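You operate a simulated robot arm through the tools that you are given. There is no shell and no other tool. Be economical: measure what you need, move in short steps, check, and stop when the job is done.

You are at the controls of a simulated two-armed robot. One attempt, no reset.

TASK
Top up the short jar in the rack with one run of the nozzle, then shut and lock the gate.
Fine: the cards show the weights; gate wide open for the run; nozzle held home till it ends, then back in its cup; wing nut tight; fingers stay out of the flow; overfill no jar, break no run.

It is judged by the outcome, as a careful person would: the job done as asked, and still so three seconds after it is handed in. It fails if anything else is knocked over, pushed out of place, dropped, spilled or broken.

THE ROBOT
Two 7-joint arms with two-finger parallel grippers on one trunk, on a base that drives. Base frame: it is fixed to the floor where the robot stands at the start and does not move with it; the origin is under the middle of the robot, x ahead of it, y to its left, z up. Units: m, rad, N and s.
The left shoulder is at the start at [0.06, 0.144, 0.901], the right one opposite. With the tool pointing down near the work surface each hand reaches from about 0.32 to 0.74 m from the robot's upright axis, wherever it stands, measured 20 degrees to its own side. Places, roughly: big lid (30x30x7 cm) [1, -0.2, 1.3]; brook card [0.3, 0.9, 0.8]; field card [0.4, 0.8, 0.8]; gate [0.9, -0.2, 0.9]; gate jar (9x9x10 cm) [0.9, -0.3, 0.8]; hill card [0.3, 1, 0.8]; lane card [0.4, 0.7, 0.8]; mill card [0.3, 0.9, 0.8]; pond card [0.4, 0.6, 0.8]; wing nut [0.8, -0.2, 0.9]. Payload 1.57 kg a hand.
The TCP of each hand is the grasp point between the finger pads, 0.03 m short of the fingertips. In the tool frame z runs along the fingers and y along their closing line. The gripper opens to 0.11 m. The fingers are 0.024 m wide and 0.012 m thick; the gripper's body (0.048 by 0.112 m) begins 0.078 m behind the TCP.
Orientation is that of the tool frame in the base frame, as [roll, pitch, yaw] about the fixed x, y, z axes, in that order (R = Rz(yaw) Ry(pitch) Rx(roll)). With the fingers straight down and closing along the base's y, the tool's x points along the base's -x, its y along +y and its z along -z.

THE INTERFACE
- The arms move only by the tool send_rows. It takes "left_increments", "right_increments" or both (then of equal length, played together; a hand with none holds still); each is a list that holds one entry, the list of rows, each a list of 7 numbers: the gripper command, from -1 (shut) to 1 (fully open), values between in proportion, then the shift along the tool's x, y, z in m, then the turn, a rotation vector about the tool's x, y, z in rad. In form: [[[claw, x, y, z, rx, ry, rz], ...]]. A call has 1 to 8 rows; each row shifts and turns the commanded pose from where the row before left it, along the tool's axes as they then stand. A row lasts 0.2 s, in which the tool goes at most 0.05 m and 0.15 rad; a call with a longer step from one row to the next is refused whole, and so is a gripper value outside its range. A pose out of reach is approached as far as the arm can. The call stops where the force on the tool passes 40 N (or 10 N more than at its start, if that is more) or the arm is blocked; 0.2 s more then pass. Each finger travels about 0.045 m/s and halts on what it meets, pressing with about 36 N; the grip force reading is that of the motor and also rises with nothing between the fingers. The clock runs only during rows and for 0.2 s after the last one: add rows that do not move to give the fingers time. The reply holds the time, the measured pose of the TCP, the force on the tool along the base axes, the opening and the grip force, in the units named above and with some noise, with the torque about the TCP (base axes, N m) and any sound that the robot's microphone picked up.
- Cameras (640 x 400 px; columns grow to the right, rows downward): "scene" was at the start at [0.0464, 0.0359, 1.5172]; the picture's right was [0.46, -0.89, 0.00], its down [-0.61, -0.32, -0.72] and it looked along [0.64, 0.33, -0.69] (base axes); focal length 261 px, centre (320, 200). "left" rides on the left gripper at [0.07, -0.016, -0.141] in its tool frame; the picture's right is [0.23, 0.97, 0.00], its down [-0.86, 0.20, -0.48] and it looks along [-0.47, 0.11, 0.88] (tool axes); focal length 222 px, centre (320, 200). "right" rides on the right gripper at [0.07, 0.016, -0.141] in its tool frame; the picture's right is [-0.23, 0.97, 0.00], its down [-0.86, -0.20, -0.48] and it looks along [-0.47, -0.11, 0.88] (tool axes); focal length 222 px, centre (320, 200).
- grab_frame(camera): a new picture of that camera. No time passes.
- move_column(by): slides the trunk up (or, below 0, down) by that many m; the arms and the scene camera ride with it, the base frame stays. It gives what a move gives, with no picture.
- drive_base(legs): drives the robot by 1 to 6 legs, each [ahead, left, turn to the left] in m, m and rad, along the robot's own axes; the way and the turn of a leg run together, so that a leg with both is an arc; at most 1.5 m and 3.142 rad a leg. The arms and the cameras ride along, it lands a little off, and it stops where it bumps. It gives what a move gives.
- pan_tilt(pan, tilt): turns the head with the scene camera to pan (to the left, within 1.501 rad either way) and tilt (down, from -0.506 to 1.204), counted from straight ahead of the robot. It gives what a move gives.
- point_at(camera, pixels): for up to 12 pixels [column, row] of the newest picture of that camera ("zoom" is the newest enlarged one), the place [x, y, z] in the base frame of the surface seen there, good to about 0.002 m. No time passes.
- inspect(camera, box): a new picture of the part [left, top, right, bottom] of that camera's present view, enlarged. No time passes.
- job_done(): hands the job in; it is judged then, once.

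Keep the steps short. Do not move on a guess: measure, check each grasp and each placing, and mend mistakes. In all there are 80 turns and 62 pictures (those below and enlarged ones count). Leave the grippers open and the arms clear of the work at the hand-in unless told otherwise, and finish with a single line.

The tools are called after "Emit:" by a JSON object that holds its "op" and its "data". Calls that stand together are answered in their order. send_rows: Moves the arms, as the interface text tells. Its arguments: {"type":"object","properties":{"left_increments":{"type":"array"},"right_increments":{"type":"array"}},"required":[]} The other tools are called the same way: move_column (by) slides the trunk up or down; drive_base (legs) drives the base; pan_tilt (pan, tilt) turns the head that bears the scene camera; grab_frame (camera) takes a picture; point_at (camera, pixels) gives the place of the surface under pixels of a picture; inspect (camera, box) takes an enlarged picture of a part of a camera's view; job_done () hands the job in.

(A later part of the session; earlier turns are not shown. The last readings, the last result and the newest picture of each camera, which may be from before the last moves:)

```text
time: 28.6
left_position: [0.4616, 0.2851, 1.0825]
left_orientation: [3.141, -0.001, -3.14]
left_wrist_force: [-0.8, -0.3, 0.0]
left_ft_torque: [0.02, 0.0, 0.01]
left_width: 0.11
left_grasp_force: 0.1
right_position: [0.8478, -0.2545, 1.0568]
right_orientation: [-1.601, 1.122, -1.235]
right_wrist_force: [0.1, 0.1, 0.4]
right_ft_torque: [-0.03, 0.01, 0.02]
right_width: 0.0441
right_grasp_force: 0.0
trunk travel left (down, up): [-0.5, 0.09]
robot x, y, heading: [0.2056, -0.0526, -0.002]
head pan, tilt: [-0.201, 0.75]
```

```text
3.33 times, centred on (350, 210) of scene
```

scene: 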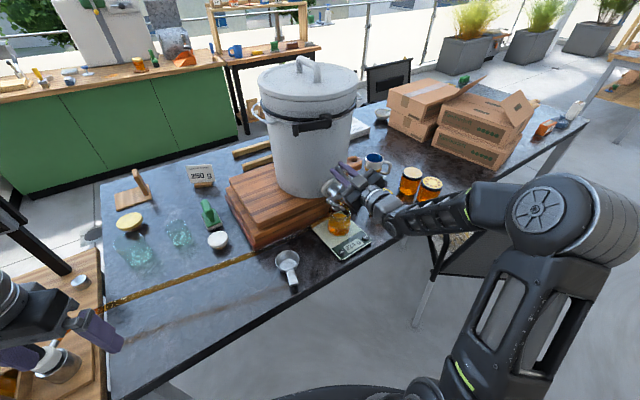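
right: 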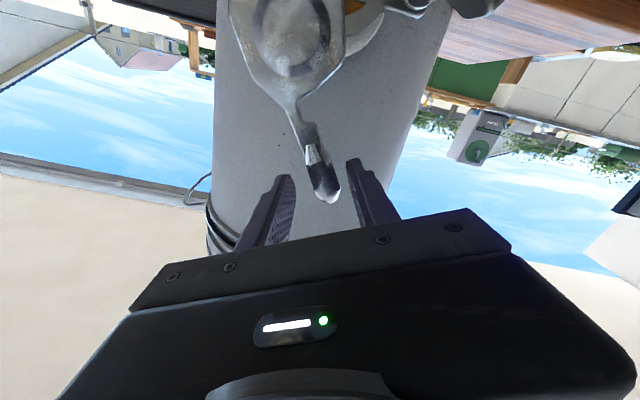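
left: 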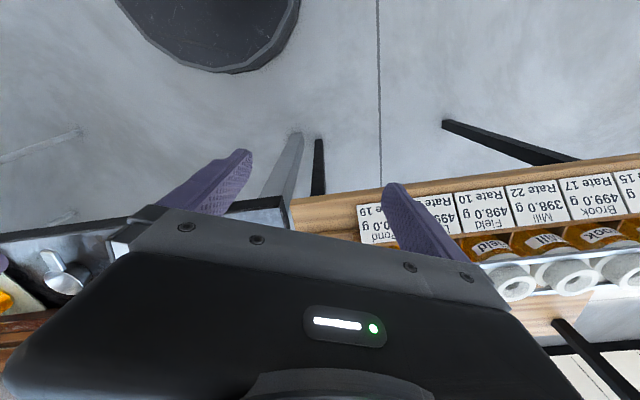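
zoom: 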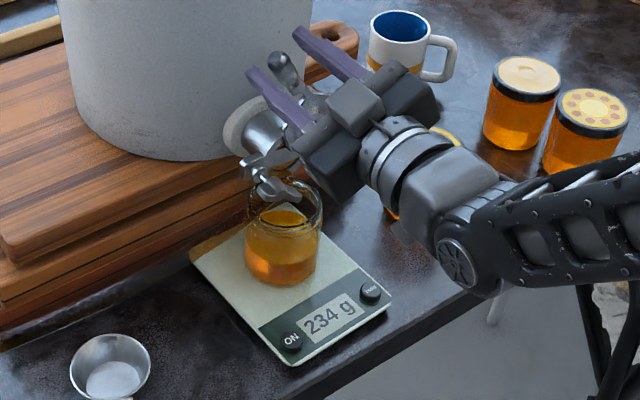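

There's no flow, the scale reads 234 g and the handle stays up. I'll back the hand straight off and look at the aperture and hose.

Emit:
{"op": "send_rows", "data": {"right_increments": [[[0, 0, 0, -0.03, 0, 0, 0], [0, 0, 0, -0.035, 0, 0, 0], [0, 0, 0, -0.035, 0, 0, 0], [0, 0.02, 0, 0, 0, 0, 0], [0, 0.02, 0, 0, 0, 0, 0]]]}}

Emit:
{"op": "grab_frame", "data": {"camera": "right"}}

Emit:
{"op": "inspect", "data": {"camera": "right", "box": [220, 20, 420, 145]}}

```text
time: 29.9
left_position: [0.4619, 0.285, 1.0825]
left_orientation: [-3.141, 0.0, -3.141]
left_wrist_force: [-0.2, -0.2, 0.5]
left_ft_torque: [-0.03, 0.03, 0.0]
left_width: 0.1099
left_grasp_force: 0.1
right_position: [0.7627, -0.3051, 1.0217]
right_orientation: [-1.604, 1.123, -1.234]
right_wrist_force: [0.3, 0.6, -0.1]
right_ft_torque: [0.02, 0.0, -0.01]
right_width: 0.055
right_grasp_force: 0.2
trunk travel left (down, up): [-0.5, 0.09]
robot x, y, heading: [0.2044, -0.0503, 0.001]
head pan, tilt: [-0.201, 0.75]
```

```text
27 pictures are left
```

right: 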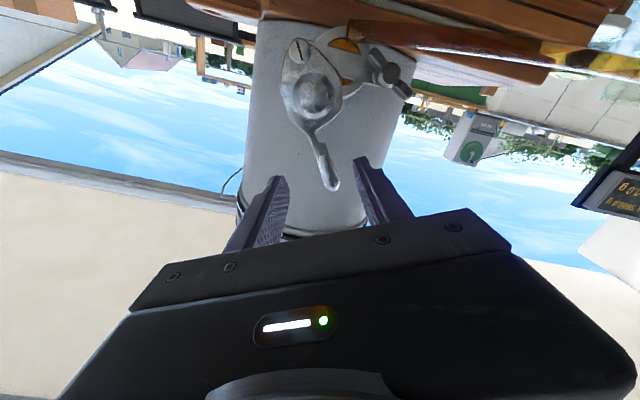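

```text
3.20 times, centred on (320, 82) of right
```

zoom: 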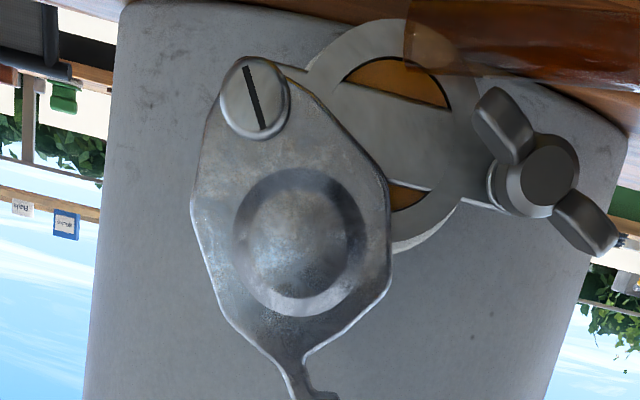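

Honey shows in the open aperture, but the plate's edge may still overlap a little. I'll measure the handle's angle and the aperture.

Emit:
{"op": "point_at", "data": {"camera": "zoom", "pixels": [[253, 100], [300, 245], [285, 360], [300, 390], [400, 80], [405, 198], [538, 172], [380, 185], [320, 80], [440, 95]]}}

Emit:
{"op": "point_at", "data": {"camera": "right", "pixels": [[333, 185], [325, 165], [318, 145]]}}

```text
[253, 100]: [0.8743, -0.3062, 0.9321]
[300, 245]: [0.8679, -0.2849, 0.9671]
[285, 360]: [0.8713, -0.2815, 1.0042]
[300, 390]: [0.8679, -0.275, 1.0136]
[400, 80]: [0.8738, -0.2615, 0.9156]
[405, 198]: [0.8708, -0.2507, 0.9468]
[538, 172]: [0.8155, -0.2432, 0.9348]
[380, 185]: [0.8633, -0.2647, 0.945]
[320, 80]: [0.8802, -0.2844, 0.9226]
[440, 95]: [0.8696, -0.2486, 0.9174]
```

```text
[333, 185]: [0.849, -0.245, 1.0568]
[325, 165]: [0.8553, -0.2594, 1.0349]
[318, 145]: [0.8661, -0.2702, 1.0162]
```

The handle stands at about 62° with the plate's rim close to the opening. To be sure it's at its stop, I'll return and push it once more in the opening direction, reading the force.

Emit:
{"op": "send_rows", "data": {"right_increments": [[[0, -0.02, 0, 0, 0, 0, 0], [0, -0.02, 0, 0, 0, 0, 0], [0, 0, 0, 0.05, 0, 0, 0], [0, 0, 0, 0.045, 0, 0, 0], [0, 0, -0.01, 0, 0, 0, 0], [0, 0, -0.01, 0, 0, 0, 0], [0, 0, -0.01, 0, 0, 0, 0], [0, 0, -0.01, 0, 0, 0, 0]]]}}

```text
time: 31.6
left_position: [0.4588, 0.2887, 1.0821]
left_orientation: [-3.141, 0.0, -3.14]
left_wrist_force: [0.9, -0.4, 0.1]
left_ft_torque: [0.02, 0.0, 0.01]
left_width: 0.1099
left_grasp_force: 0.1
right_position: [0.8546, -0.2823, 1.0703]
right_orientation: [-1.622, 1.122, -1.24]
right_wrist_force: [-17.3, 25.3, -19.1]
right_ft_torque: [-0.41, 0.3, 0.84]
right_width: 0.0867
right_grasp_force: 18.0
trunk travel left (down, up): [-0.5, 0.09]
robot x, y, heading: [0.2049, -0.0511, 0.0]
head pan, tilt: [-0.201, 0.75]
```

The handle pushed back with about 36 N and forced the finger open, so it's hard against its stop and wide open. I'll retreat the right hand to a tucked pose.

Emit:
{"op": "send_rows", "data": {"right_increments": [[[0, 0, 0.015, 0, 0, 0, 0], [0, 0, 0.013, 0, 0, 0, 0], [0, 0, 0, -0.04, 0, 0, 0], [0, 0, 0, -0.045, 0, 0, 0], [0, 0, 0, -0.045, 0, 0, 0], [0, 0, 0, -0.045, 0, 0, 0], [0, 0, 0, 0, 0, 0, 0]]]}}

Emit:
{"op": "inspect", "data": {"camera": "right", "box": [240, 20, 400, 120]}}

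```text
time: 33.2
left_position: [0.4618, 0.2867, 1.0828]
left_orientation: [3.141, 0.0, -3.14]
left_wrist_force: [-0.9, -0.2, 0.8]
left_ft_torque: [-0.03, 0.04, 0.02]
left_width: 0.1101
left_grasp_force: 0.1
right_position: [0.6837, -0.3283, 1.0626]
right_orientation: [-1.602, 1.121, -1.234]
right_wrist_force: [0.2, 0.1, -0.3]
right_ft_torque: [0.02, 0.01, -0.01]
right_width: 0.0552
right_grasp_force: 0.1
trunk travel left (down, up): [-0.5, 0.09]
robot x, y, heading: [0.1961, -0.0516, -0.005]
head pan, tilt: [-0.201, 0.75]
```

```text
4.00 times, centred on (320, 70) of right
```

zoom: 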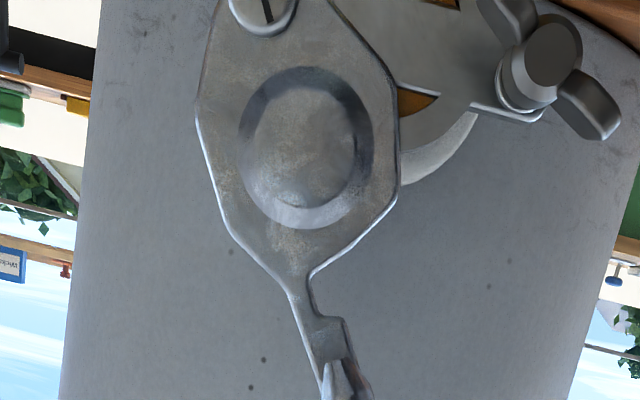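

The gate is wide open. Now for the rack: I'll back off and shift left to face it, then look with the left arm held up.

Emit:
{"op": "drive_base", "data": {"legs": [[-0.4, 0, 0], [0, 0.5, 0]]}}

Emit:
{"op": "pan_tilt", "data": {"pan": 0.25, "tilt": 0.8}}

Emit:
{"op": "grab_frame", "data": {"camera": "scene"}}

```text
time: 38.2
left_position: [0.0639, 0.7798, 1.0839]
left_orientation: [3.141, 0.001, -3.141]
left_wrist_force: [-0.5, 0.9, -0.2]
left_ft_torque: [-0.02, -0.02, 0.02]
left_width: 0.1098
left_grasp_force: 0.0
right_position: [0.2857, 0.1648, 1.0633]
right_orientation: [-1.605, 1.121, -1.237]
right_wrist_force: [0.0, -0.1, 0.0]
right_ft_torque: [-0.01, 0.01, -0.02]
right_width: 0.0547
right_grasp_force: 0.1
trunk travel left (down, up): [-0.5, 0.09]
robot x, y, heading: [-0.2011, 0.4449, -0.004]
head pan, tilt: [-0.201, 0.75]
```

```text
time: 39.1
left_position: [0.0627, 0.7773, 1.0828]
left_orientation: [-3.141, -0.001, 3.141]
left_wrist_force: [0.6, -0.7, -0.3]
left_ft_torque: [-0.01, 0.0, -0.01]
left_width: 0.1099
left_grasp_force: 0.0
right_position: [0.2847, 0.164, 1.0627]
right_orientation: [-1.601, 1.122, -1.235]
right_wrist_force: [0.6, 0.2, 0.8]
right_ft_torque: [0.02, -0.02, 0.02]
right_width: 0.0552
right_grasp_force: 0.0
trunk travel left (down, up): [-0.5, 0.09]
robot x, y, heading: [-0.1984, 0.439, -0.003]
head pan, tilt: [0.25, 0.799]
```

```text
24 pictures are left
```

scene: 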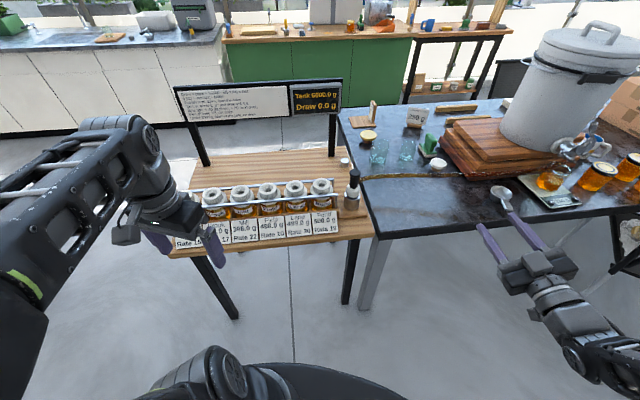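

Good view. I'll zoom on the rack and its cards.

Emit:
{"op": "inspect", "data": {"camera": "scene", "box": [170, 150, 380, 265]}}

Emit:
{"op": "point_at", "data": {"camera": "zoom", "pixels": [[212, 125], [212, 140], [558, 80], [560, 120], [555, 170], [540, 195], [300, 115], [385, 110], [130, 130], [472, 100], [565, 65], [250, 190]]}}

```text
3.05 times, centred on (275, 208) of scene
```

zoom: 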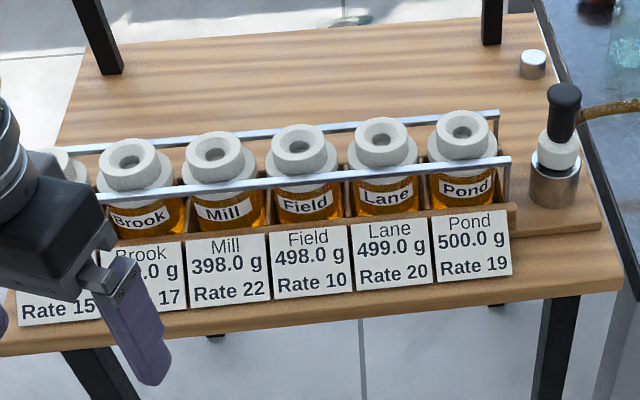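

```text
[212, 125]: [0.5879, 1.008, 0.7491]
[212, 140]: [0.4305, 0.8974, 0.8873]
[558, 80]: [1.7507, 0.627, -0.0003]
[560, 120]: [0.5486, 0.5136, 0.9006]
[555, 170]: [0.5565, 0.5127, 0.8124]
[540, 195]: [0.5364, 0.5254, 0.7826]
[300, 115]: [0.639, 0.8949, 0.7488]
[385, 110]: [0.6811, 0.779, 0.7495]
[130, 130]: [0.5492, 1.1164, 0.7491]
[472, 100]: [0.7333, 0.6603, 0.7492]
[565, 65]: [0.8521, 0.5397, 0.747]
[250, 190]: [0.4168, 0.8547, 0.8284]
```

Mill is the short one at 398.0 g, with Pond at 500.0. By the law its draw is 99.6 g, which brings it to 497.6, so that's safe. I'll measure the Mill socket's rim and the nozzle's handle.

Emit:
{"op": "point_at", "data": {"camera": "zoom", "pixels": [[213, 135], [190, 152], [236, 150], [213, 168], [212, 155], [565, 90], [553, 92], [577, 92], [566, 106], [565, 128], [556, 150], [587, 108]]}}

Emit:
{"op": "inspect", "data": {"camera": "scene", "box": [325, 160, 385, 220]}}

```text
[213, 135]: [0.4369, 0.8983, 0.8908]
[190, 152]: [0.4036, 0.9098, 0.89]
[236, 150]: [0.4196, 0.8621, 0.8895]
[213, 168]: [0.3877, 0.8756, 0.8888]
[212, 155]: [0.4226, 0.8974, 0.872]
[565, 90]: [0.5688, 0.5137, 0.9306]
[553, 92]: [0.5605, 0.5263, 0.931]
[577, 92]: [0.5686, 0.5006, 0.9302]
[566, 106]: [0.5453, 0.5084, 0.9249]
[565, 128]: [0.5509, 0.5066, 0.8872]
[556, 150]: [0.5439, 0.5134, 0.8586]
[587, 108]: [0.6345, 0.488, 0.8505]
```

```text
6.67 times, centred on (355, 190) of scene
```

zoom: 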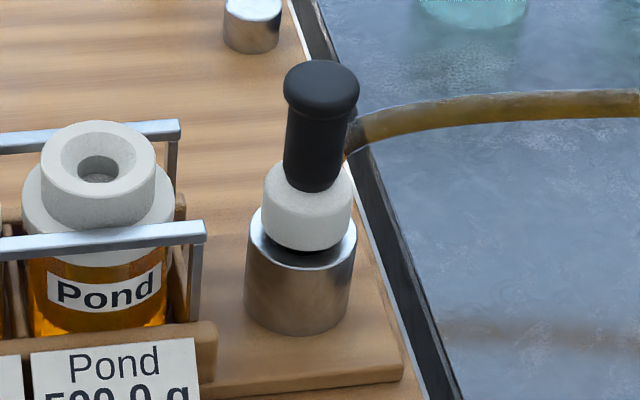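

I'll measure the nozzle's stem, collar and cup, and Pond's ring, in the close-up.

Emit:
{"op": "point_at", "data": {"camera": "zoom", "pixels": [[320, 115], [316, 130], [312, 178], [308, 197], [305, 242], [302, 262], [298, 325], [293, 140], [345, 140], [98, 215], [190, 230], [320, 380]]}}

```text
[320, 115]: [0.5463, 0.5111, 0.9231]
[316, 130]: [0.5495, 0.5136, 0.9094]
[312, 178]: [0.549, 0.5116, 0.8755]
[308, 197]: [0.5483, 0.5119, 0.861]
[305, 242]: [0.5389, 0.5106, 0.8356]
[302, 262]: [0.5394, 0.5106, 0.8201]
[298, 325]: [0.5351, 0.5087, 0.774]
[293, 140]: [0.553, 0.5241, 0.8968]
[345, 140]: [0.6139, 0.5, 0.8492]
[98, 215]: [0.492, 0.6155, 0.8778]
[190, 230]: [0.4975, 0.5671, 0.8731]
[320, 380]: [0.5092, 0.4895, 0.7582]
```

The nozzle stem is at about (0.5615, 0.511), with its collar top at 0.864 and knob bottom at 0.917. I'll bring the left hand across in high air, then turn it nearly level toward the nozzle.

Emit:
{"op": "send_rows", "data": {"left_increments": [[[0, -0.0375, -0.0325, 0, 0, 0, 0], [0, -0.0375, -0.0325, 0, 0, 0, 0], [0, -0.0375, -0.0325, 0, 0, 0, 0], [0, -0.0375, -0.0325, 0, 0, 0, 0], [0, -0.0375, -0.0325, 0, 0, 0, 0], [0, -0.0375, -0.0325, 0, 0, 0, 0], [0, -0.0375, -0.0325, 0, 0, 0, 0], [0, -0.0375, -0.0325, 0, 0, 0, 0]]]}}

Emit:
{"op": "send_rows", "data": {"left_increments": [[[0, 0, -0.02, 0, 0, 0, -0.1125], [0, 0, -0.02, 0, 0, 0, -0.1125], [0, 0, -0.02, 0, 0, 0, -0.1125], [0, 0, 0, 0, 0, -0.1454, 0], [0, 0, 0, 0, 0, -0.1454, 0], [0, 0, 0, 0, 0, -0.1454, 0], [0, 0, 0, 0, 0, -0.1454, 0], [0, 0, 0, 0, 0, -0.1454, 0]]]}}

Emit:
{"op": "send_rows", "data": {"left_increments": [[[0, 0, 0, 0, 0, -0.1454, 0], [0, 0, 0, 0, 0, -0.1454, 0], [0, 0, 0, 0, 0, -0.1454, 0], [0, 0, 0, 0, 0, -0.1454, 0], [0, 0, 0, 0, 0, 0, 0], [0, 0, 0, 0, 0, 0, 0]]]}}

```text
time: 41.0
left_position: [0.2983, 0.5746, 1.0833]
left_orientation: [3.141, 0.002, -3.139]
left_wrist_force: [-0.3, -0.6, 0.1]
left_ft_torque: [0.01, -0.01, 0.03]
left_width: 0.0552
left_grasp_force: 0.1
left hand out of reach, approached as far as the arm can: row 7, 8
right_position: [0.2862, 0.1639, 1.0622]
right_orientation: [-1.604, 1.123, -1.237]
right_wrist_force: [0.0, -0.3, -0.3]
right_ft_torque: [0.03, 0.0, 0.04]
right_width: 0.055
right_grasp_force: 0.1
trunk travel left (down, up): [-0.5, 0.09]
robot x, y, heading: [-0.1973, 0.4404, -0.002]
head pan, tilt: [0.25, 0.799]
```

```text
time: 42.8
left_position: [0.2998, 0.5347, 1.0842]
left_orientation: [-3.137, 0.738, -2.914]
left_wrist_force: [0.0, -0.7, -0.5]
left_ft_torque: [-0.02, 0.0, 0.01]
left_width: 0.0548
left_grasp_force: 0.1
left hand out of reach, approached as far as the arm can: row 2, 3
right_position: [0.2863, 0.1635, 1.062]
right_orientation: [-1.602, 1.124, -1.234]
right_wrist_force: [-0.1, 0.6, 0.1]
right_ft_torque: [-0.01, 0.01, -0.01]
right_width: 0.055
right_grasp_force: 0.0
trunk travel left (down, up): [-0.5, 0.09]
robot x, y, heading: [-0.199, 0.4436, -0.003]
head pan, tilt: [0.25, 0.799]
```

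```text
time: 44.1
left_position: [0.2989, 0.5344, 1.0833]
left_orientation: [-3.134, 1.317, -2.91]
left_wrist_force: [-0.7, 0.8, -0.4]
left_ft_torque: [0.01, -0.02, -0.02]
left_width: 0.0551
left_grasp_force: 0.1
right_position: [0.286, 0.1632, 1.0619]
right_orientation: [-1.602, 1.123, -1.235]
right_wrist_force: [-0.1, -0.2, -0.2]
right_ft_torque: [-0.01, -0.04, -0.01]
right_width: 0.0551
right_grasp_force: 0.1
trunk travel left (down, up): [-0.5, 0.09]
robot x, y, heading: [-0.1936, 0.4447, 0.0]
head pan, tilt: [0.25, 0.799]
```

The pose is good, with yaw 0.23 rad and pitched 14.5° down. I'll move to a standoff 0.11 m short of the nozzle's stem.

Emit:
{"op": "send_rows", "data": {"left_increments": [[[0, 0.0, -0.04, 0.02, 0, 0, 0], [0, 0, -0.043, 0.02, 0, 0, 0], [0, 0.0317, 0, 0.035, 0, 0, 0], [0, 0.0317, 0, 0.035, 0, 0, 0], [0, 0.0317, 0, 0.035, 0, 0, 0], [0, 0.0317, 0, 0.036, 0, 0, 0], [0, 0, 0, 0, 0, 0, 0]]]}}

Emit:
{"op": "grab_frame", "data": {"camera": "left"}}

```text
time: 45.8
left_position: [0.4604, 0.4865, 0.9117]
left_orientation: [-3.132, 1.316, -2.906]
left_wrist_force: [-0.5, -0.5, -0.7]
left_ft_torque: [0.0, -0.01, -0.01]
left_width: 0.0549
left_grasp_force: 0.1
right_position: [0.2843, 0.1635, 1.0622]
right_orientation: [-1.602, 1.122, -1.234]
right_wrist_force: [-0.2, 0.0, -0.1]
right_ft_torque: [0.0, -0.01, -0.02]
right_width: 0.0549
right_grasp_force: 0.1
trunk travel left (down, up): [-0.5, 0.09]
robot x, y, heading: [-0.1983, 0.4399, -0.004]
head pan, tilt: [0.25, 0.799]
```

```text
21 pictures are left
```

left: 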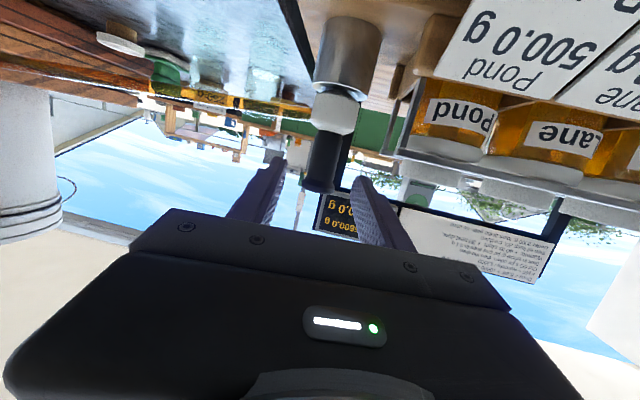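

The nozzle lies between the fingertips, with the stem near (322,155). I'll refine its place from this view.

Emit:
{"op": "point_at", "data": {"camera": "left", "pixels": [[322, 150], [312, 150], [335, 150], [325, 130], [330, 112], [338, 90], [318, 185], [322, 165]]}}

```text
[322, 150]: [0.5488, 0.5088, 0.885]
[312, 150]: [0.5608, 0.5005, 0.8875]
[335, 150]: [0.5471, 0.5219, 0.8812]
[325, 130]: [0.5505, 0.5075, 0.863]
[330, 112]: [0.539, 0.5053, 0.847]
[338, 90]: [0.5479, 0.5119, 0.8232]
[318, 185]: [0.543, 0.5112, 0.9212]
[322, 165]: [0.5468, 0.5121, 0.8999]
```

The stem centre is confirmed at about (0.560, 0.511). I'll advance 0.105 m and close on the stem.

Emit:
{"op": "send_rows", "data": {"left_increments": [[[0, -0.003, 0.001, 0.035, 0, 0, 0], [0, 0, 0, 0.04, 0, 0, 0], [0, 0, 0, 0.03, 0, 0, 0], [-1, 0, 0, 0, 0, 0, 0], [-1, 0, 0, 0, 0, 0, 0], [-1, 0, 0, 0, 0, 0, 0], [-1, 0, 0, 0, 0, 0, 0]]]}}

Emit:
{"op": "inspect", "data": {"camera": "scene", "box": [290, 140, 400, 220]}}

```text
time: 47.4
left_position: [0.5579, 0.5112, 0.8905]
left_orientation: [-3.139, 1.317, -2.907]
left_wrist_force: [-1.4, 5.9, 0.0]
left_ft_torque: [0.47, 0.14, 0.05]
left_width: 0.029
left_grasp_force: 36.6
right_position: [0.2855, 0.1646, 1.063]
right_orientation: [-1.602, 1.122, -1.235]
right_wrist_force: [0.1, 0.1, -0.6]
right_ft_torque: [0.01, -0.03, 0.0]
right_width: 0.0554
right_grasp_force: 0.0
trunk travel left (down, up): [-0.5, 0.09]
robot x, y, heading: [-0.2043, 0.4407, -0.001]
head pan, tilt: [0.25, 0.799]
```

```text
5.00 times, centred on (345, 180) of scene
```

zoom: 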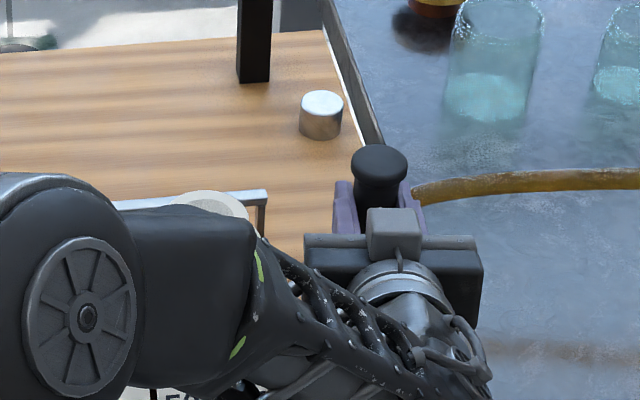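

The stem is gripped at 0.029 m. I'll lift straight up 0.14 m along the base's z.

Emit:
{"op": "send_rows", "data": {"left_increments": [[[-1, -0.0194, 0, -0.005, 0, 0, 0], [-1, -0.0194, 0, -0.005, 0, 0, 0], [-1, -0.0194, 0, -0.005, 0, 0, 0], [-1, -0.0194, 0, -0.005, 0, 0, 0], [-1, -0.0194, 0, -0.005, 0, 0, 0], [-1, -0.0194, 0, -0.005, 0, 0, 0], [-1, -0.0194, 0, -0.005, 0, 0, 0]]]}}

Emit:
{"op": "grab_frame", "data": {"camera": "left"}}

```text
time: 49.0
left_position: [0.5546, 0.5091, 1.0318]
left_orientation: [-3.136, 1.315, -2.911]
left_wrist_force: [0.8, 0.4, -2.8]
left_ft_torque: [0.01, 0.0, 0.04]
left_width: 0.029
left_grasp_force: 35.8
right_position: [0.2846, 0.1649, 1.0625]
right_orientation: [-1.602, 1.122, -1.233]
right_wrist_force: [0.9, 0.1, -0.7]
right_ft_torque: [0.0, 0.03, -0.03]
right_width: 0.055
right_grasp_force: 0.1
trunk travel left (down, up): [-0.5, 0.09]
robot x, y, heading: [-0.198, 0.4459, -0.005]
head pan, tilt: [0.25, 0.799]
```

```text
19 pictures are left
```

left: 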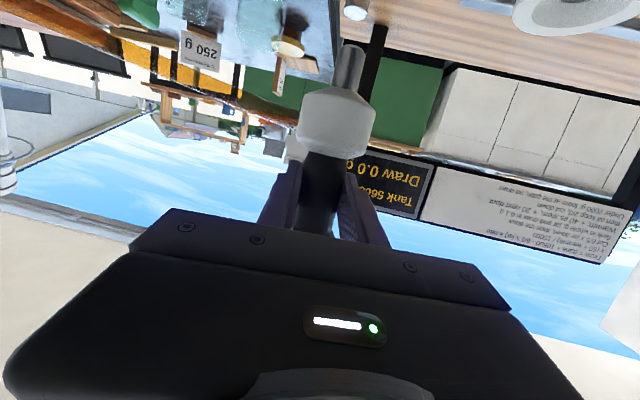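

The nozzle is out and upright in the grip, with a metal tip below the collar. I'll measure its tip.

Emit:
{"op": "point_at", "data": {"camera": "left", "pixels": [[350, 50], [346, 75], [342, 90], [335, 125], [325, 160], [338, 70], [362, 70], [303, 120], [373, 120]]}}

```text
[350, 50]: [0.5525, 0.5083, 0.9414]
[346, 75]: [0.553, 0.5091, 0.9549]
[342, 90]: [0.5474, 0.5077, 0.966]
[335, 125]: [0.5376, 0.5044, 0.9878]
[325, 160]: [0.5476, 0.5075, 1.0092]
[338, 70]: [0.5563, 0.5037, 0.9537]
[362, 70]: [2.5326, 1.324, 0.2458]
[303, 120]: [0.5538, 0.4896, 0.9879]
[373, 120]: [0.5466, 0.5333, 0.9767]
```

The nozzle's axis is about 4 mm ahead of the TCP and its tip is 0.093 m below it. I'll carry it left over the rims, with about 5 cm clearance, toward Mill at (0.412, 0.8865).

Emit:
{"op": "send_rows", "data": {"left_increments": [[[-1, 0.0014, 0.04, -0.0055, 0, 0, 0], [-1, 0.0014, 0.04, -0.0055, 0, 0, 0], [-1, 0.0014, 0.04, -0.0055, 0, 0, 0], [-1, 0.0014, 0.04, -0.0055, 0, 0, 0], [-1, 0.0014, 0.04, -0.0055, 0, 0, 0], [-1, 0.0014, 0.04, -0.0055, 0, 0, 0], [-1, 0.0014, 0.04, -0.0055, 0, 0, 0], [-1, 0.0014, 0.04, -0.0055, 0, 0, 0]]]}}

Emit:
{"op": "send_rows", "data": {"left_increments": [[[-1, 0.0014, 0.04, -0.0055, 0, 0, 0], [-1, 0.0014, 0.04, -0.0055, 0, 0, 0], [-1, 0, 0, 0, 0, 0, 0]]]}}

Emit:
{"op": "grab_frame", "data": {"camera": "left"}}

```text
time: 50.8
left_position: [0.4403, 0.815, 1.0294]
left_orientation: [3.136, 1.313, -2.917]
left_wrist_force: [-3.8, 10.7, -6.3]
left_ft_torque: [-0.08, -0.3, -0.84]
left_width: 0.0294
left_grasp_force: 36.2
right_position: [0.2858, 0.1642, 1.0618]
right_orientation: [-1.602, 1.124, -1.234]
right_wrist_force: [0.8, -1.5, -0.5]
right_ft_torque: [0.01, 0.01, 0.09]
right_width: 0.055
right_grasp_force: 0.1
trunk travel left (down, up): [-0.5, 0.09]
robot x, y, heading: [-0.2008, 0.4435, 0.003]
head pan, tilt: [0.25, 0.799]
```

```text
time: 51.5
left_position: [0.4121, 0.8881, 1.0308]
left_orientation: [-3.135, 1.316, -2.908]
left_wrist_force: [0.7, -0.2, -1.7]
left_ft_torque: [-0.02, 0.01, -0.03]
left_width: 0.0291
left_grasp_force: 36.1
right_position: [0.2867, 0.1645, 1.0627]
right_orientation: [-1.605, 1.122, -1.236]
right_wrist_force: [0.1, -0.4, -0.1]
right_ft_torque: [-0.05, -0.04, 0.02]
right_width: 0.055
right_grasp_force: 0.1
trunk travel left (down, up): [-0.5, 0.09]
robot x, y, heading: [-0.2014, 0.441, -0.001]
head pan, tilt: [0.25, 0.799]
```

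```text
18 pictures are left
```

left: 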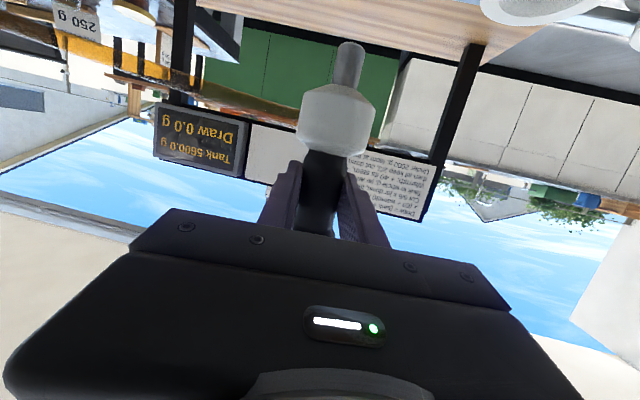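

The left camera can't see the socket, so I'll check the tip against Mill's ring with the scene camera.

Emit:
{"op": "inspect", "data": {"camera": "scene", "box": [170, 150, 330, 250]}}

Emit:
{"op": "point_at", "data": {"camera": "left", "pixels": [[349, 48], [346, 75], [342, 90], [335, 125], [325, 160], [337, 65]]}}

```text
4.00 times, centred on (250, 200) of scene
```

zoom: 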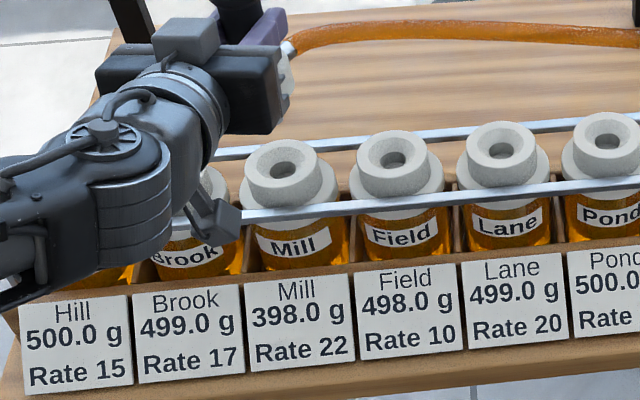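

```text
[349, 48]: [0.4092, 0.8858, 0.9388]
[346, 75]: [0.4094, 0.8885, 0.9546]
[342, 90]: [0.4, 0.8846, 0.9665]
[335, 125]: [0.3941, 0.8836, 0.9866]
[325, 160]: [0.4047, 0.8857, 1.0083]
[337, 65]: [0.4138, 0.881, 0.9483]
```

I'll re-measure Mill's ring in this sharper zoom.

Emit:
{"op": "point_at", "data": {"camera": "zoom", "pixels": [[252, 161], [312, 159], [282, 145], [283, 183], [267, 163], [298, 162], [282, 154], [283, 173], [283, 165]]}}

```text
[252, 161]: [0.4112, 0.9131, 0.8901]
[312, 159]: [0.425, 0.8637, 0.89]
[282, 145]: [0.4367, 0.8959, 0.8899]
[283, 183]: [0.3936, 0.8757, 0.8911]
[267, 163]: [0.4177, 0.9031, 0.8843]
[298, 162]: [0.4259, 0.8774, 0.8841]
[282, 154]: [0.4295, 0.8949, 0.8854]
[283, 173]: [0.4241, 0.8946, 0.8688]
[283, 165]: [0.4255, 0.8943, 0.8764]
```

Mill's centre works out to (0.4165, 0.888) and the nozzle axis to (0.4155, 0.888), so they're aligned within 1–2 mm. I'll lower it 0.06 m into the funnel, reading the force.

Emit:
{"op": "send_rows", "data": {"left_increments": [[[-1, 0.0194, 0, 0.006, 0, 0, 0], [-1, 0.0194, 0, 0.005, 0, 0, 0], [-1, 0.0097, 0, 0.0025, 0, 0, 0], [-1, 0.0097, 0, 0.0025, 0, 0, 0]]]}}

```text
time: 52.5
left_position: [0.4117, 0.8882, 0.969]
left_orientation: [-3.137, 1.313, -2.909]
left_wrist_force: [-2.5, 1.0, -3.6]
left_ft_torque: [0.06, 0.23, 0.0]
left_width: 0.029
left_grasp_force: 35.8
right_position: [0.2862, 0.1649, 1.0622]
right_orientation: [-1.604, 1.122, -1.236]
right_wrist_force: [0.1, 0.3, 0.7]
right_ft_torque: [-0.02, 0.01, -0.01]
right_width: 0.0549
right_grasp_force: 0.1
trunk travel left (down, up): [-0.5, 0.09]
robot x, y, heading: [-0.1975, 0.438, -0.002]
head pan, tilt: [0.25, 0.799]
```

It's in the hole with only light forces. I'll continue down in small steps.

Emit:
{"op": "send_rows", "data": {"left_increments": [[[-1, 0.0058, 0, 0.0015, 0, 0, 0], [-1, 0.0058, 0, 0.0015, 0, 0, 0], [-1, 0.0048, 0, 0.0012, 0, 0, 0], [-1, 0.0039, 0, 0.001, 0, 0, 0]]]}}

```text
time: 53.5
left_position: [0.412, 0.888, 0.9559]
left_orientation: [3.136, 1.327, -2.919]
left_wrist_force: [-6.1, 7.8, 31.2]
left_ft_torque: [0.65, 0.04, 0.11]
left_width: 0.0294
left_grasp_force: 36.3
right_position: [0.2831, 0.1627, 1.064]
right_orientation: [-1.596, 1.121, -1.23]
right_wrist_force: [0.3, -0.9, 0.1]
right_ft_torque: [0.0, 0.03, 0.02]
right_width: 0.0549
right_grasp_force: 0.1
trunk travel left (down, up): [-0.5, 0.09]
robot x, y, heading: [-0.1977, 0.4406, -0.0]
head pan, tilt: [0.25, 0.799]
```

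It met 31 N at z=0.956, so it's seated or nearly so. I'll hold still a second and look at the display and the seat.

Emit:
{"op": "send_rows", "data": {"left_increments": [[[-1, 0, 0, 0, 0, 0, 0], [-1, 0, 0, 0, 0, 0, 0], [-1, 0, 0, 0, 0, 0, 0]]]}}

Emit:
{"op": "grab_frame", "data": {"camera": "left"}}

```text
time: 54.4
left_position: [0.4125, 0.8879, 0.9569]
left_orientation: [3.139, 1.325, -2.915]
left_wrist_force: [-4.2, 8.9, 31.7]
left_ft_torque: [0.67, 0.01, 0.1]
left_width: 0.0288
left_grasp_force: 36.0
right_position: [0.2823, 0.164, 1.0629]
right_orientation: [-1.596, 1.122, -1.229]
right_wrist_force: [0.7, -0.4, 0.3]
right_ft_torque: [0.02, -0.01, -0.01]
right_width: 0.055
right_grasp_force: 0.1
trunk travel left (down, up): [-0.5, 0.09]
robot x, y, heading: [-0.2036, 0.443, 0.001]
head pan, tilt: [0.25, 0.799]
```

```text
16 pictures are left
```

left: 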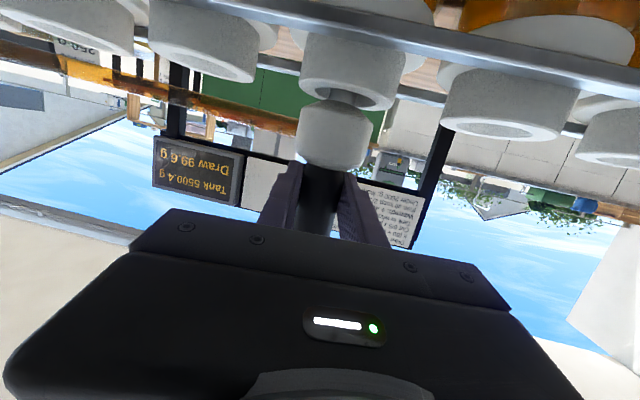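

The display reads Draw 99.6 g and Tank 5500.4 g, so the run has started as computed. I'll keep holding it home and watch Mill's card for the end.

Emit:
{"op": "send_rows", "data": {"left_increments": [[[-1, 0, 0, 0, 0, 0, 0], [-1, 0, 0, 0, 0, 0, 0], [-1, 0, 0, 0, 0, 0, 0], [-1, 0, 0, 0, 0, 0, 0], [-1, 0, 0, 0, 0, 0, 0], [-1, 0, 0, 0, 0, 0, 0], [-1, 0, 0, 0, 0, 0, 0], [-1, 0, 0, 0, 0, 0, 0]]]}}

Emit:
{"op": "inspect", "data": {"camera": "scene", "box": [150, 80, 350, 250]}}

```text
time: 56.1
left_position: [0.4128, 0.8861, 0.9558]
left_orientation: [3.14, 1.327, -2.917]
left_wrist_force: [-5.1, 6.9, 30.2]
left_ft_torque: [0.66, -0.02, 0.09]
left_width: 0.029
left_grasp_force: 36.2
right_position: [0.2839, 0.1625, 1.0628]
right_orientation: [-1.597, 1.122, -1.228]
right_wrist_force: [0.2, -1.4, 0.7]
right_ft_torque: [0.0, -0.01, 0.01]
right_width: 0.0552
right_grasp_force: 0.0
trunk travel left (down, up): [-0.5, 0.09]
robot x, y, heading: [-0.1971, 0.4446, -0.001]
head pan, tilt: [0.25, 0.799]
```

```text
2.35 times, centred on (250, 165) of scene
```

zoom: 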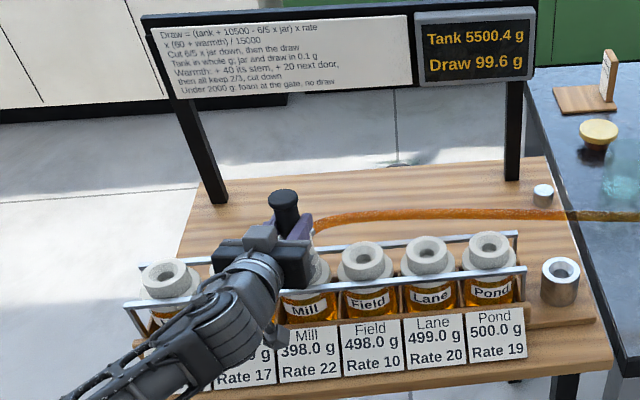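

Mill's card still shows 398.0 g, so the run may not have ended. I'll hold on and listen.

Emit:
{"op": "send_rows", "data": {"left_increments": [[[-1, 0, 0, 0, 0, 0, 0], [-1, 0, 0, 0, 0, 0, 0], [-1, 0, 0, 0, 0, 0, 0], [-1, 0, 0, 0, 0, 0, 0], [-1, 0, 0, 0, 0, 0, 0], [-1, 0, 0, 0, 0, 0, 0], [-1, 0, 0, 0, 0, 0, 0], [-1, 0, 0, 0, 0, 0, 0]]]}}

Emit:
{"op": "send_rows", "data": {"left_increments": [[[-1, 0, 0, 0, 0, 0, 0], [-1, 0, 0, 0, 0, 0, 0], [-1, 0, 0, 0, 0, 0, 0], [-1, 0, 0, 0, 0, 0, 0], [-1, 0, 0, 0, 0, 0, 0], [-1, 0, 0, 0, 0, 0, 0], [-1, 0, 0, 0, 0, 0, 0], [-1, 0, 0, 0, 0, 0, 0]]]}}

Emit:
{"op": "inspect", "data": {"camera": "scene", "box": [150, 80, 350, 250]}}

```text
time: 58.0
left_position: [0.4118, 0.8869, 0.9553]
left_orientation: [3.14, 1.326, -2.916]
left_wrist_force: [-4.6, 7.5, 29.7]
left_ft_torque: [0.56, -0.01, 0.1]
left_width: 0.0293
left_grasp_force: 36.4
right_position: [0.2836, 0.1628, 1.0642]
right_orientation: [-1.598, 1.123, -1.229]
right_wrist_force: [0.2, -0.3, 0.0]
right_ft_torque: [0.02, 0.03, -0.02]
right_width: 0.0552
right_grasp_force: 0.1
trunk travel left (down, up): [-0.5, 0.09]
robot x, y, heading: [-0.1999, 0.4406, -0.001]
head pan, tilt: [0.25, 0.799]
```

```text
time: 59.8
left_position: [0.4123, 0.8866, 0.9559]
left_orientation: [3.141, 1.326, -2.913]
left_wrist_force: [-4.5, 6.1, 29.7]
left_ft_torque: [0.52, -0.01, 0.04]
left_width: 0.0293
left_grasp_force: 36.2
right_position: [0.2831, 0.1622, 1.064]
right_orientation: [-1.597, 1.121, -1.229]
right_wrist_force: [0.3, 0.3, 0.2]
right_ft_torque: [0.01, 0.0, -0.05]
right_width: 0.055
right_grasp_force: 0.1
trunk travel left (down, up): [-0.5, 0.09]
robot x, y, heading: [-0.1982, 0.4433, -0.003]
head pan, tilt: [0.25, 0.799]
```

```text
2.35 times, centred on (250, 165) of scene
```

zoom: 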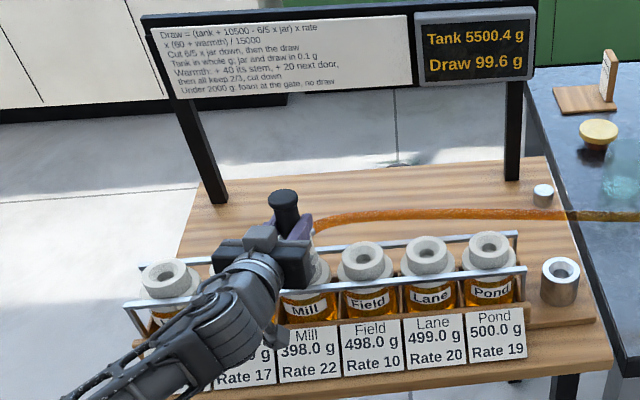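

The display is steady but the card hasn't changed. Holding costs nothing, so I'll hold several seconds more and check the card again.

Emit:
{"op": "send_rows", "data": {"left_increments": [[[-1, 0, 0, 0, 0, 0, 0], [-1, 0, 0, 0, 0, 0, 0], [-1, 0, 0, 0, 0, 0, 0], [-1, 0, 0, 0, 0, 0, 0], [-1, 0, 0, 0, 0, 0, 0], [-1, 0, 0, 0, 0, 0, 0], [-1, 0, 0, 0, 0, 0, 0], [-1, 0, 0, 0, 0, 0, 0]]]}}

Emit:
{"op": "send_rows", "data": {"left_increments": [[[-1, 0, 0, 0, 0, 0, 0], [-1, 0, 0, 0, 0, 0, 0], [-1, 0, 0, 0, 0, 0, 0], [-1, 0, 0, 0, 0, 0, 0], [-1, 0, 0, 0, 0, 0, 0], [-1, 0, 0, 0, 0, 0, 0], [-1, 0, 0, 0, 0, 0, 0], [-1, 0, 0, 0, 0, 0, 0]]]}}

Emit:
{"op": "send_rows", "data": {"left_increments": [[[-1, 0, 0, 0, 0, 0, 0], [-1, 0, 0, 0, 0, 0, 0], [-1, 0, 0, 0, 0, 0, 0], [-1, 0, 0, 0, 0, 0, 0], [-1, 0, 0, 0, 0, 0, 0], [-1, 0, 0, 0, 0, 0, 0], [-1, 0, 0, 0, 0, 0, 0], [-1, 0, 0, 0, 0, 0, 0]]]}}

Emit:
{"op": "inspect", "data": {"camera": "scene", "box": [220, 190, 320, 250]}}

```text
time: 61.5
left_position: [0.4135, 0.8869, 0.9548]
left_orientation: [-3.139, 1.327, -2.915]
left_wrist_force: [-4.3, 4.7, 29.4]
left_ft_torque: [0.47, -0.02, 0.07]
left_width: 0.0291
left_grasp_force: 35.8
right_position: [0.2829, 0.162, 1.064]
right_orientation: [-1.597, 1.122, -1.229]
right_wrist_force: [0.0, -1.2, -0.9]
right_ft_torque: [0.06, 0.0, -0.03]
right_width: 0.0549
right_grasp_force: 0.1
trunk travel left (down, up): [-0.5, 0.09]
robot x, y, heading: [-0.1988, 0.4427, 0.002]
head pan, tilt: [0.25, 0.799]
```

```text
time: 63.4
left_position: [0.4115, 0.8884, 0.956]
left_orientation: [-3.141, 1.325, -2.914]
left_wrist_force: [-4.8, 4.2, 28.8]
left_ft_torque: [0.43, -0.07, -0.01]
left_width: 0.0294
left_grasp_force: 35.9
right_position: [0.2831, 0.1629, 1.0627]
right_orientation: [-1.596, 1.123, -1.229]
right_wrist_force: [0.6, -0.2, 0.2]
right_ft_torque: [0.0, 0.0, -0.01]
right_width: 0.0548
right_grasp_force: 0.1
trunk travel left (down, up): [-0.5, 0.09]
robot x, y, heading: [-0.1978, 0.4406, -0.002]
head pan, tilt: [0.25, 0.799]
```

```text
time: 65.2
left_position: [0.4115, 0.8864, 0.9555]
left_orientation: [-3.14, 1.324, -2.916]
left_wrist_force: [-4.2, 3.8, 29.0]
left_ft_torque: [0.36, -0.08, 0.03]
left_width: 0.0289
left_grasp_force: 35.8
right_position: [0.2838, 0.1638, 1.063]
right_orientation: [-1.597, 1.122, -1.228]
right_wrist_force: [-0.1, -0.2, 0.0]
right_ft_torque: [0.01, 0.01, -0.01]
right_width: 0.055
right_grasp_force: 0.2
trunk travel left (down, up): [-0.5, 0.09]
robot x, y, heading: [-0.2017, 0.4436, -0.0]
head pan, tilt: [0.25, 0.799]
```

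```text
6.40 times, centred on (270, 220) of scene
```

zoom: 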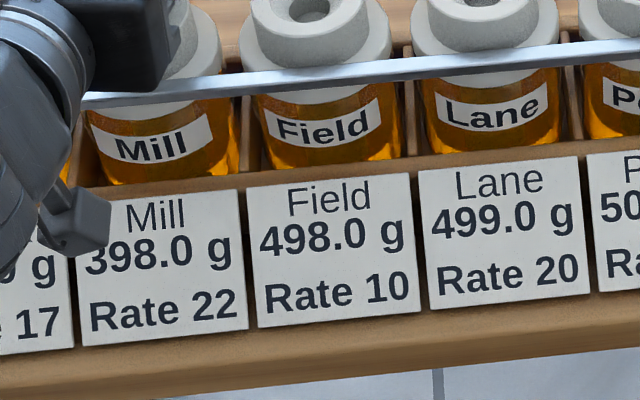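

The cards look printed, so they won't change. To be sure the run isn't cut short, I'll hold several more seconds before lifting.

Emit:
{"op": "send_rows", "data": {"left_increments": [[[-1, 0, 0, 0, 0, 0, 0], [-1, 0, 0, 0, 0, 0, 0], [-1, 0, 0, 0, 0, 0, 0], [-1, 0, 0, 0, 0, 0, 0], [-1, 0, 0, 0, 0, 0, 0], [-1, 0, 0, 0, 0, 0, 0], [-1, 0, 0, 0, 0, 0, 0], [-1, 0, 0, 0, 0, 0, 0]]]}}

Emit:
{"op": "send_rows", "data": {"left_increments": [[[-1, 0, 0, 0, 0, 0, 0], [-1, 0, 0, 0, 0, 0, 0], [-1, 0, 0, 0, 0, 0, 0], [-1, 0, 0, 0, 0, 0, 0], [-1, 0, 0, 0, 0, 0, 0], [-1, 0, 0, 0, 0, 0, 0], [-1, 0, 0, 0, 0, 0, 0], [-1, 0, 0, 0, 0, 0, 0]]]}}

Emit:
{"op": "send_rows", "data": {"left_increments": [[[-1, 0, 0, 0, 0, 0, 0], [-1, 0, 0, 0, 0, 0, 0], [-1, 0, 0, 0, 0, 0, 0], [-1, 0, 0, 0, 0, 0, 0], [-1, 0, 0, 0, 0, 0, 0], [-1, 0, 0, 0, 0, 0, 0], [-1, 0, 0, 0, 0, 0, 0], [-1, 0, 0, 0, 0, 0, 0]]]}}

Emit:
{"op": "grab_frame", "data": {"camera": "left"}}

```text
time: 67.0
left_position: [0.4119, 0.8878, 0.9565]
left_orientation: [-3.141, 1.325, -2.914]
left_wrist_force: [-4.3, 2.8, 27.7]
left_ft_torque: [0.34, -0.1, 0.02]
left_width: 0.029
left_grasp_force: 35.7
right_position: [0.2836, 0.1631, 1.0639]
right_orientation: [-1.598, 1.122, -1.227]
right_wrist_force: [-0.2, -0.1, 0.3]
right_ft_torque: [0.0, -0.03, -0.02]
right_width: 0.0551
right_grasp_force: 0.0
trunk travel left (down, up): [-0.5, 0.09]
robot x, y, heading: [-0.1991, 0.4439, 0.002]
head pan, tilt: [0.25, 0.799]
```

```text
time: 68.8
left_position: [0.4118, 0.8871, 0.9539]
left_orientation: [-3.141, 1.323, -2.915]
left_wrist_force: [-3.3, 2.1, 27.6]
left_ft_torque: [0.29, -0.14, 0.03]
left_width: 0.029
left_grasp_force: 35.7
right_position: [0.2834, 0.1636, 1.0633]
right_orientation: [-1.597, 1.122, -1.229]
right_wrist_force: [-0.5, -0.1, -1.1]
right_ft_torque: [0.02, 0.0, 0.02]
right_width: 0.0549
right_grasp_force: 0.1
trunk travel left (down, up): [-0.5, 0.09]
robot x, y, heading: [-0.1994, 0.4411, -0.003]
head pan, tilt: [0.25, 0.799]
```

```text
time: 70.5
left_position: [0.4118, 0.8868, 0.9546]
left_orientation: [-3.14, 1.325, -2.915]
left_wrist_force: [-3.0, 2.6, 27.6]
left_ft_torque: [0.28, -0.09, 0.02]
left_width: 0.0291
left_grasp_force: 36.0
right_position: [0.2835, 0.1623, 1.0625]
right_orientation: [-1.598, 1.123, -1.229]
right_wrist_force: [0.9, -0.7, 0.1]
right_ft_torque: [0.01, -0.01, 0.04]
right_width: 0.055
right_grasp_force: 0.1
trunk travel left (down, up): [-0.5, 0.09]
robot x, y, heading: [-0.1979, 0.441, 0.002]
head pan, tilt: [0.25, 0.799]
```

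```text
12 pictures are left
```

left: 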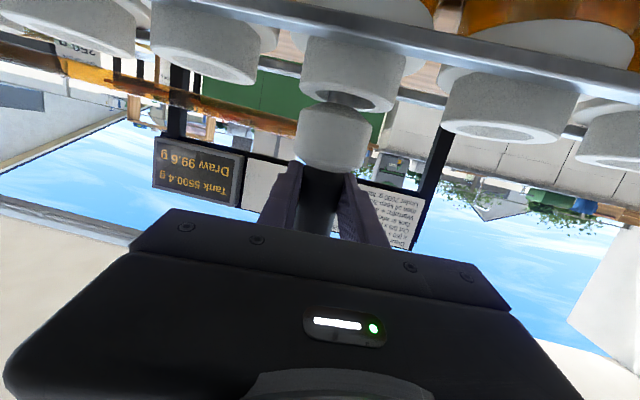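

It's been held home 17 s and the display is steady at 99.6 g, so the run has ended. I'll lift straight up.

Emit:
{"op": "send_rows", "data": {"left_increments": [[[-1, -0.0194, 0, -0.005, 0, 0, 0], [-1, -0.0194, 0, -0.005, 0, 0, 0], [-1, -0.0194, 0, -0.005, 0, 0, 0], [-1, -0.0194, 0, -0.005, 0, 0, 0], [-1, -0.0097, 0, -0.0025, 0, 0, 0]]]}}

Emit:
{"op": "grab_frame", "data": {"camera": "left"}}

Emit:
{"op": "point_at", "data": {"camera": "left", "pixels": [[349, 48], [346, 75], [342, 90], [335, 125], [325, 160]]}}

```text
time: 71.8
left_position: [0.4157, 0.887, 1.0402]
left_orientation: [-3.133, 1.313, -2.909]
left_wrist_force: [0.4, -0.1, -1.8]
left_ft_torque: [0.0, 0.0, -0.03]
left_width: 0.0291
left_grasp_force: 36.0
right_position: [0.2864, 0.1629, 1.0626]
right_orientation: [-1.605, 1.123, -1.238]
right_wrist_force: [-0.3, 0.1, 0.6]
right_ft_torque: [0.0, 0.0, 0.0]
right_width: 0.0551
right_grasp_force: 0.1
trunk travel left (down, up): [-0.5, 0.09]
robot x, y, heading: [-0.1983, 0.4399, 0.003]
head pan, tilt: [0.25, 0.799]
```

```text
11 pictures are left
```

left: 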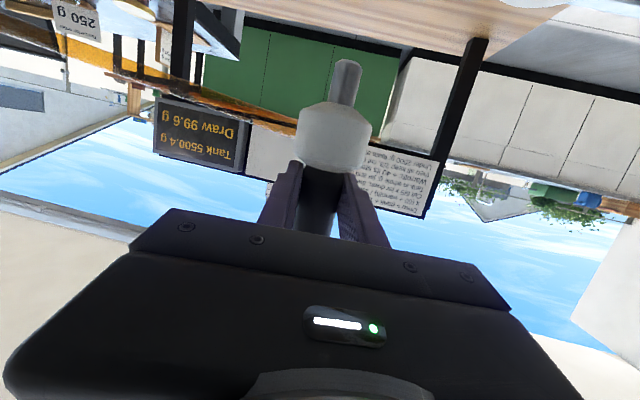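

```text
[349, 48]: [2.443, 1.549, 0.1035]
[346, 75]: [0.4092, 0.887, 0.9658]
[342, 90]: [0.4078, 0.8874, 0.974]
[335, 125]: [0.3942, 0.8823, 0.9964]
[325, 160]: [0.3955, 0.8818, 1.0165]
```

The nozzle is up and upright; it slid a few mm in the grip. I'll carry it back above its cup.

Emit:
{"op": "send_rows", "data": {"left_increments": [[[-1, -0.0013, -0.04, 0.0052, 0, 0, 0], [-1, -0.0013, -0.04, 0.0052, 0, 0, 0], [-1, -0.0013, -0.04, 0.0052, 0, 0, 0], [-1, -0.0013, -0.04, 0.0052, 0, 0, 0], [-1, -0.0013, -0.04, 0.0052, 0, 0, 0], [-1, -0.0013, -0.04, 0.0052, 0, 0, 0], [-1, -0.0013, -0.04, 0.0052, 0, 0, 0], [-1, -0.0013, -0.04, 0.0052, 0, 0, 0]]]}}

Emit:
{"op": "send_rows", "data": {"left_increments": [[[-1, -0.0013, -0.04, 0.0052, 0, 0, 0], [-1, -0.0013, -0.04, 0.0052, 0, 0, 0], [-1, 0, 0, 0, 0, 0, 0], [-1, 0, 0, 0, 0, 0, 0]]]}}

Emit:
{"op": "grab_frame", "data": {"camera": "left"}}

Emit:
{"op": "point_at", "data": {"camera": "left", "pixels": [[346, 66], [343, 80], [340, 95], [334, 130], [320, 185], [333, 80], [355, 80], [300, 135], [368, 135]]}}

```text
time: 73.5
left_position: [0.5273, 0.5841, 1.0392]
left_orientation: [-3.139, 1.316, -2.912]
left_wrist_force: [1.0, 0.5, -2.8]
left_ft_torque: [0.01, 0.01, 0.02]
left_width: 0.0293
left_grasp_force: 35.8
right_position: [0.2864, 0.1644, 1.0613]
right_orientation: [-1.604, 1.121, -1.235]
right_wrist_force: [-0.2, -0.5, 0.3]
right_ft_torque: [0.0, -0.01, 0.0]
right_width: 0.0551
right_grasp_force: 0.1
trunk travel left (down, up): [-0.5, 0.09]
robot x, y, heading: [-0.1954, 0.4412, -0.0]
head pan, tilt: [0.25, 0.799]
```

```text
time: 74.5
left_position: [0.5536, 0.5107, 1.0411]
left_orientation: [-3.134, 1.314, -2.909]
left_wrist_force: [0.4, 0.3, -2.1]
left_ft_torque: [-0.03, 0.01, 0.0]
left_width: 0.0291
left_grasp_force: 35.8
right_position: [0.2861, 0.1629, 1.0613]
right_orientation: [-1.604, 1.121, -1.236]
right_wrist_force: [0.3, -0.3, -0.1]
right_ft_torque: [0.0, 0.01, -0.02]
right_width: 0.0549
right_grasp_force: 0.0
trunk travel left (down, up): [-0.5, 0.09]
robot x, y, heading: [-0.197, 0.4428, -0.001]
head pan, tilt: [0.25, 0.799]
```

```text
10 pictures are left
```

left: 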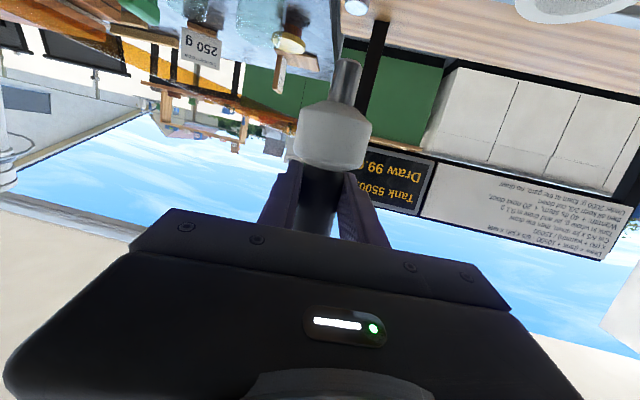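

```text
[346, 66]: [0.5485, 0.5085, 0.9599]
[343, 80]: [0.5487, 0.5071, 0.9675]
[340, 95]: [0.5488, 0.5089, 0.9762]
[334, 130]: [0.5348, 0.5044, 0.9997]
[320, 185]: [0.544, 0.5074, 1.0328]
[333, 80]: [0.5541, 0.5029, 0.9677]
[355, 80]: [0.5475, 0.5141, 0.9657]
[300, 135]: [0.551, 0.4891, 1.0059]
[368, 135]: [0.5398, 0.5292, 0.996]
```

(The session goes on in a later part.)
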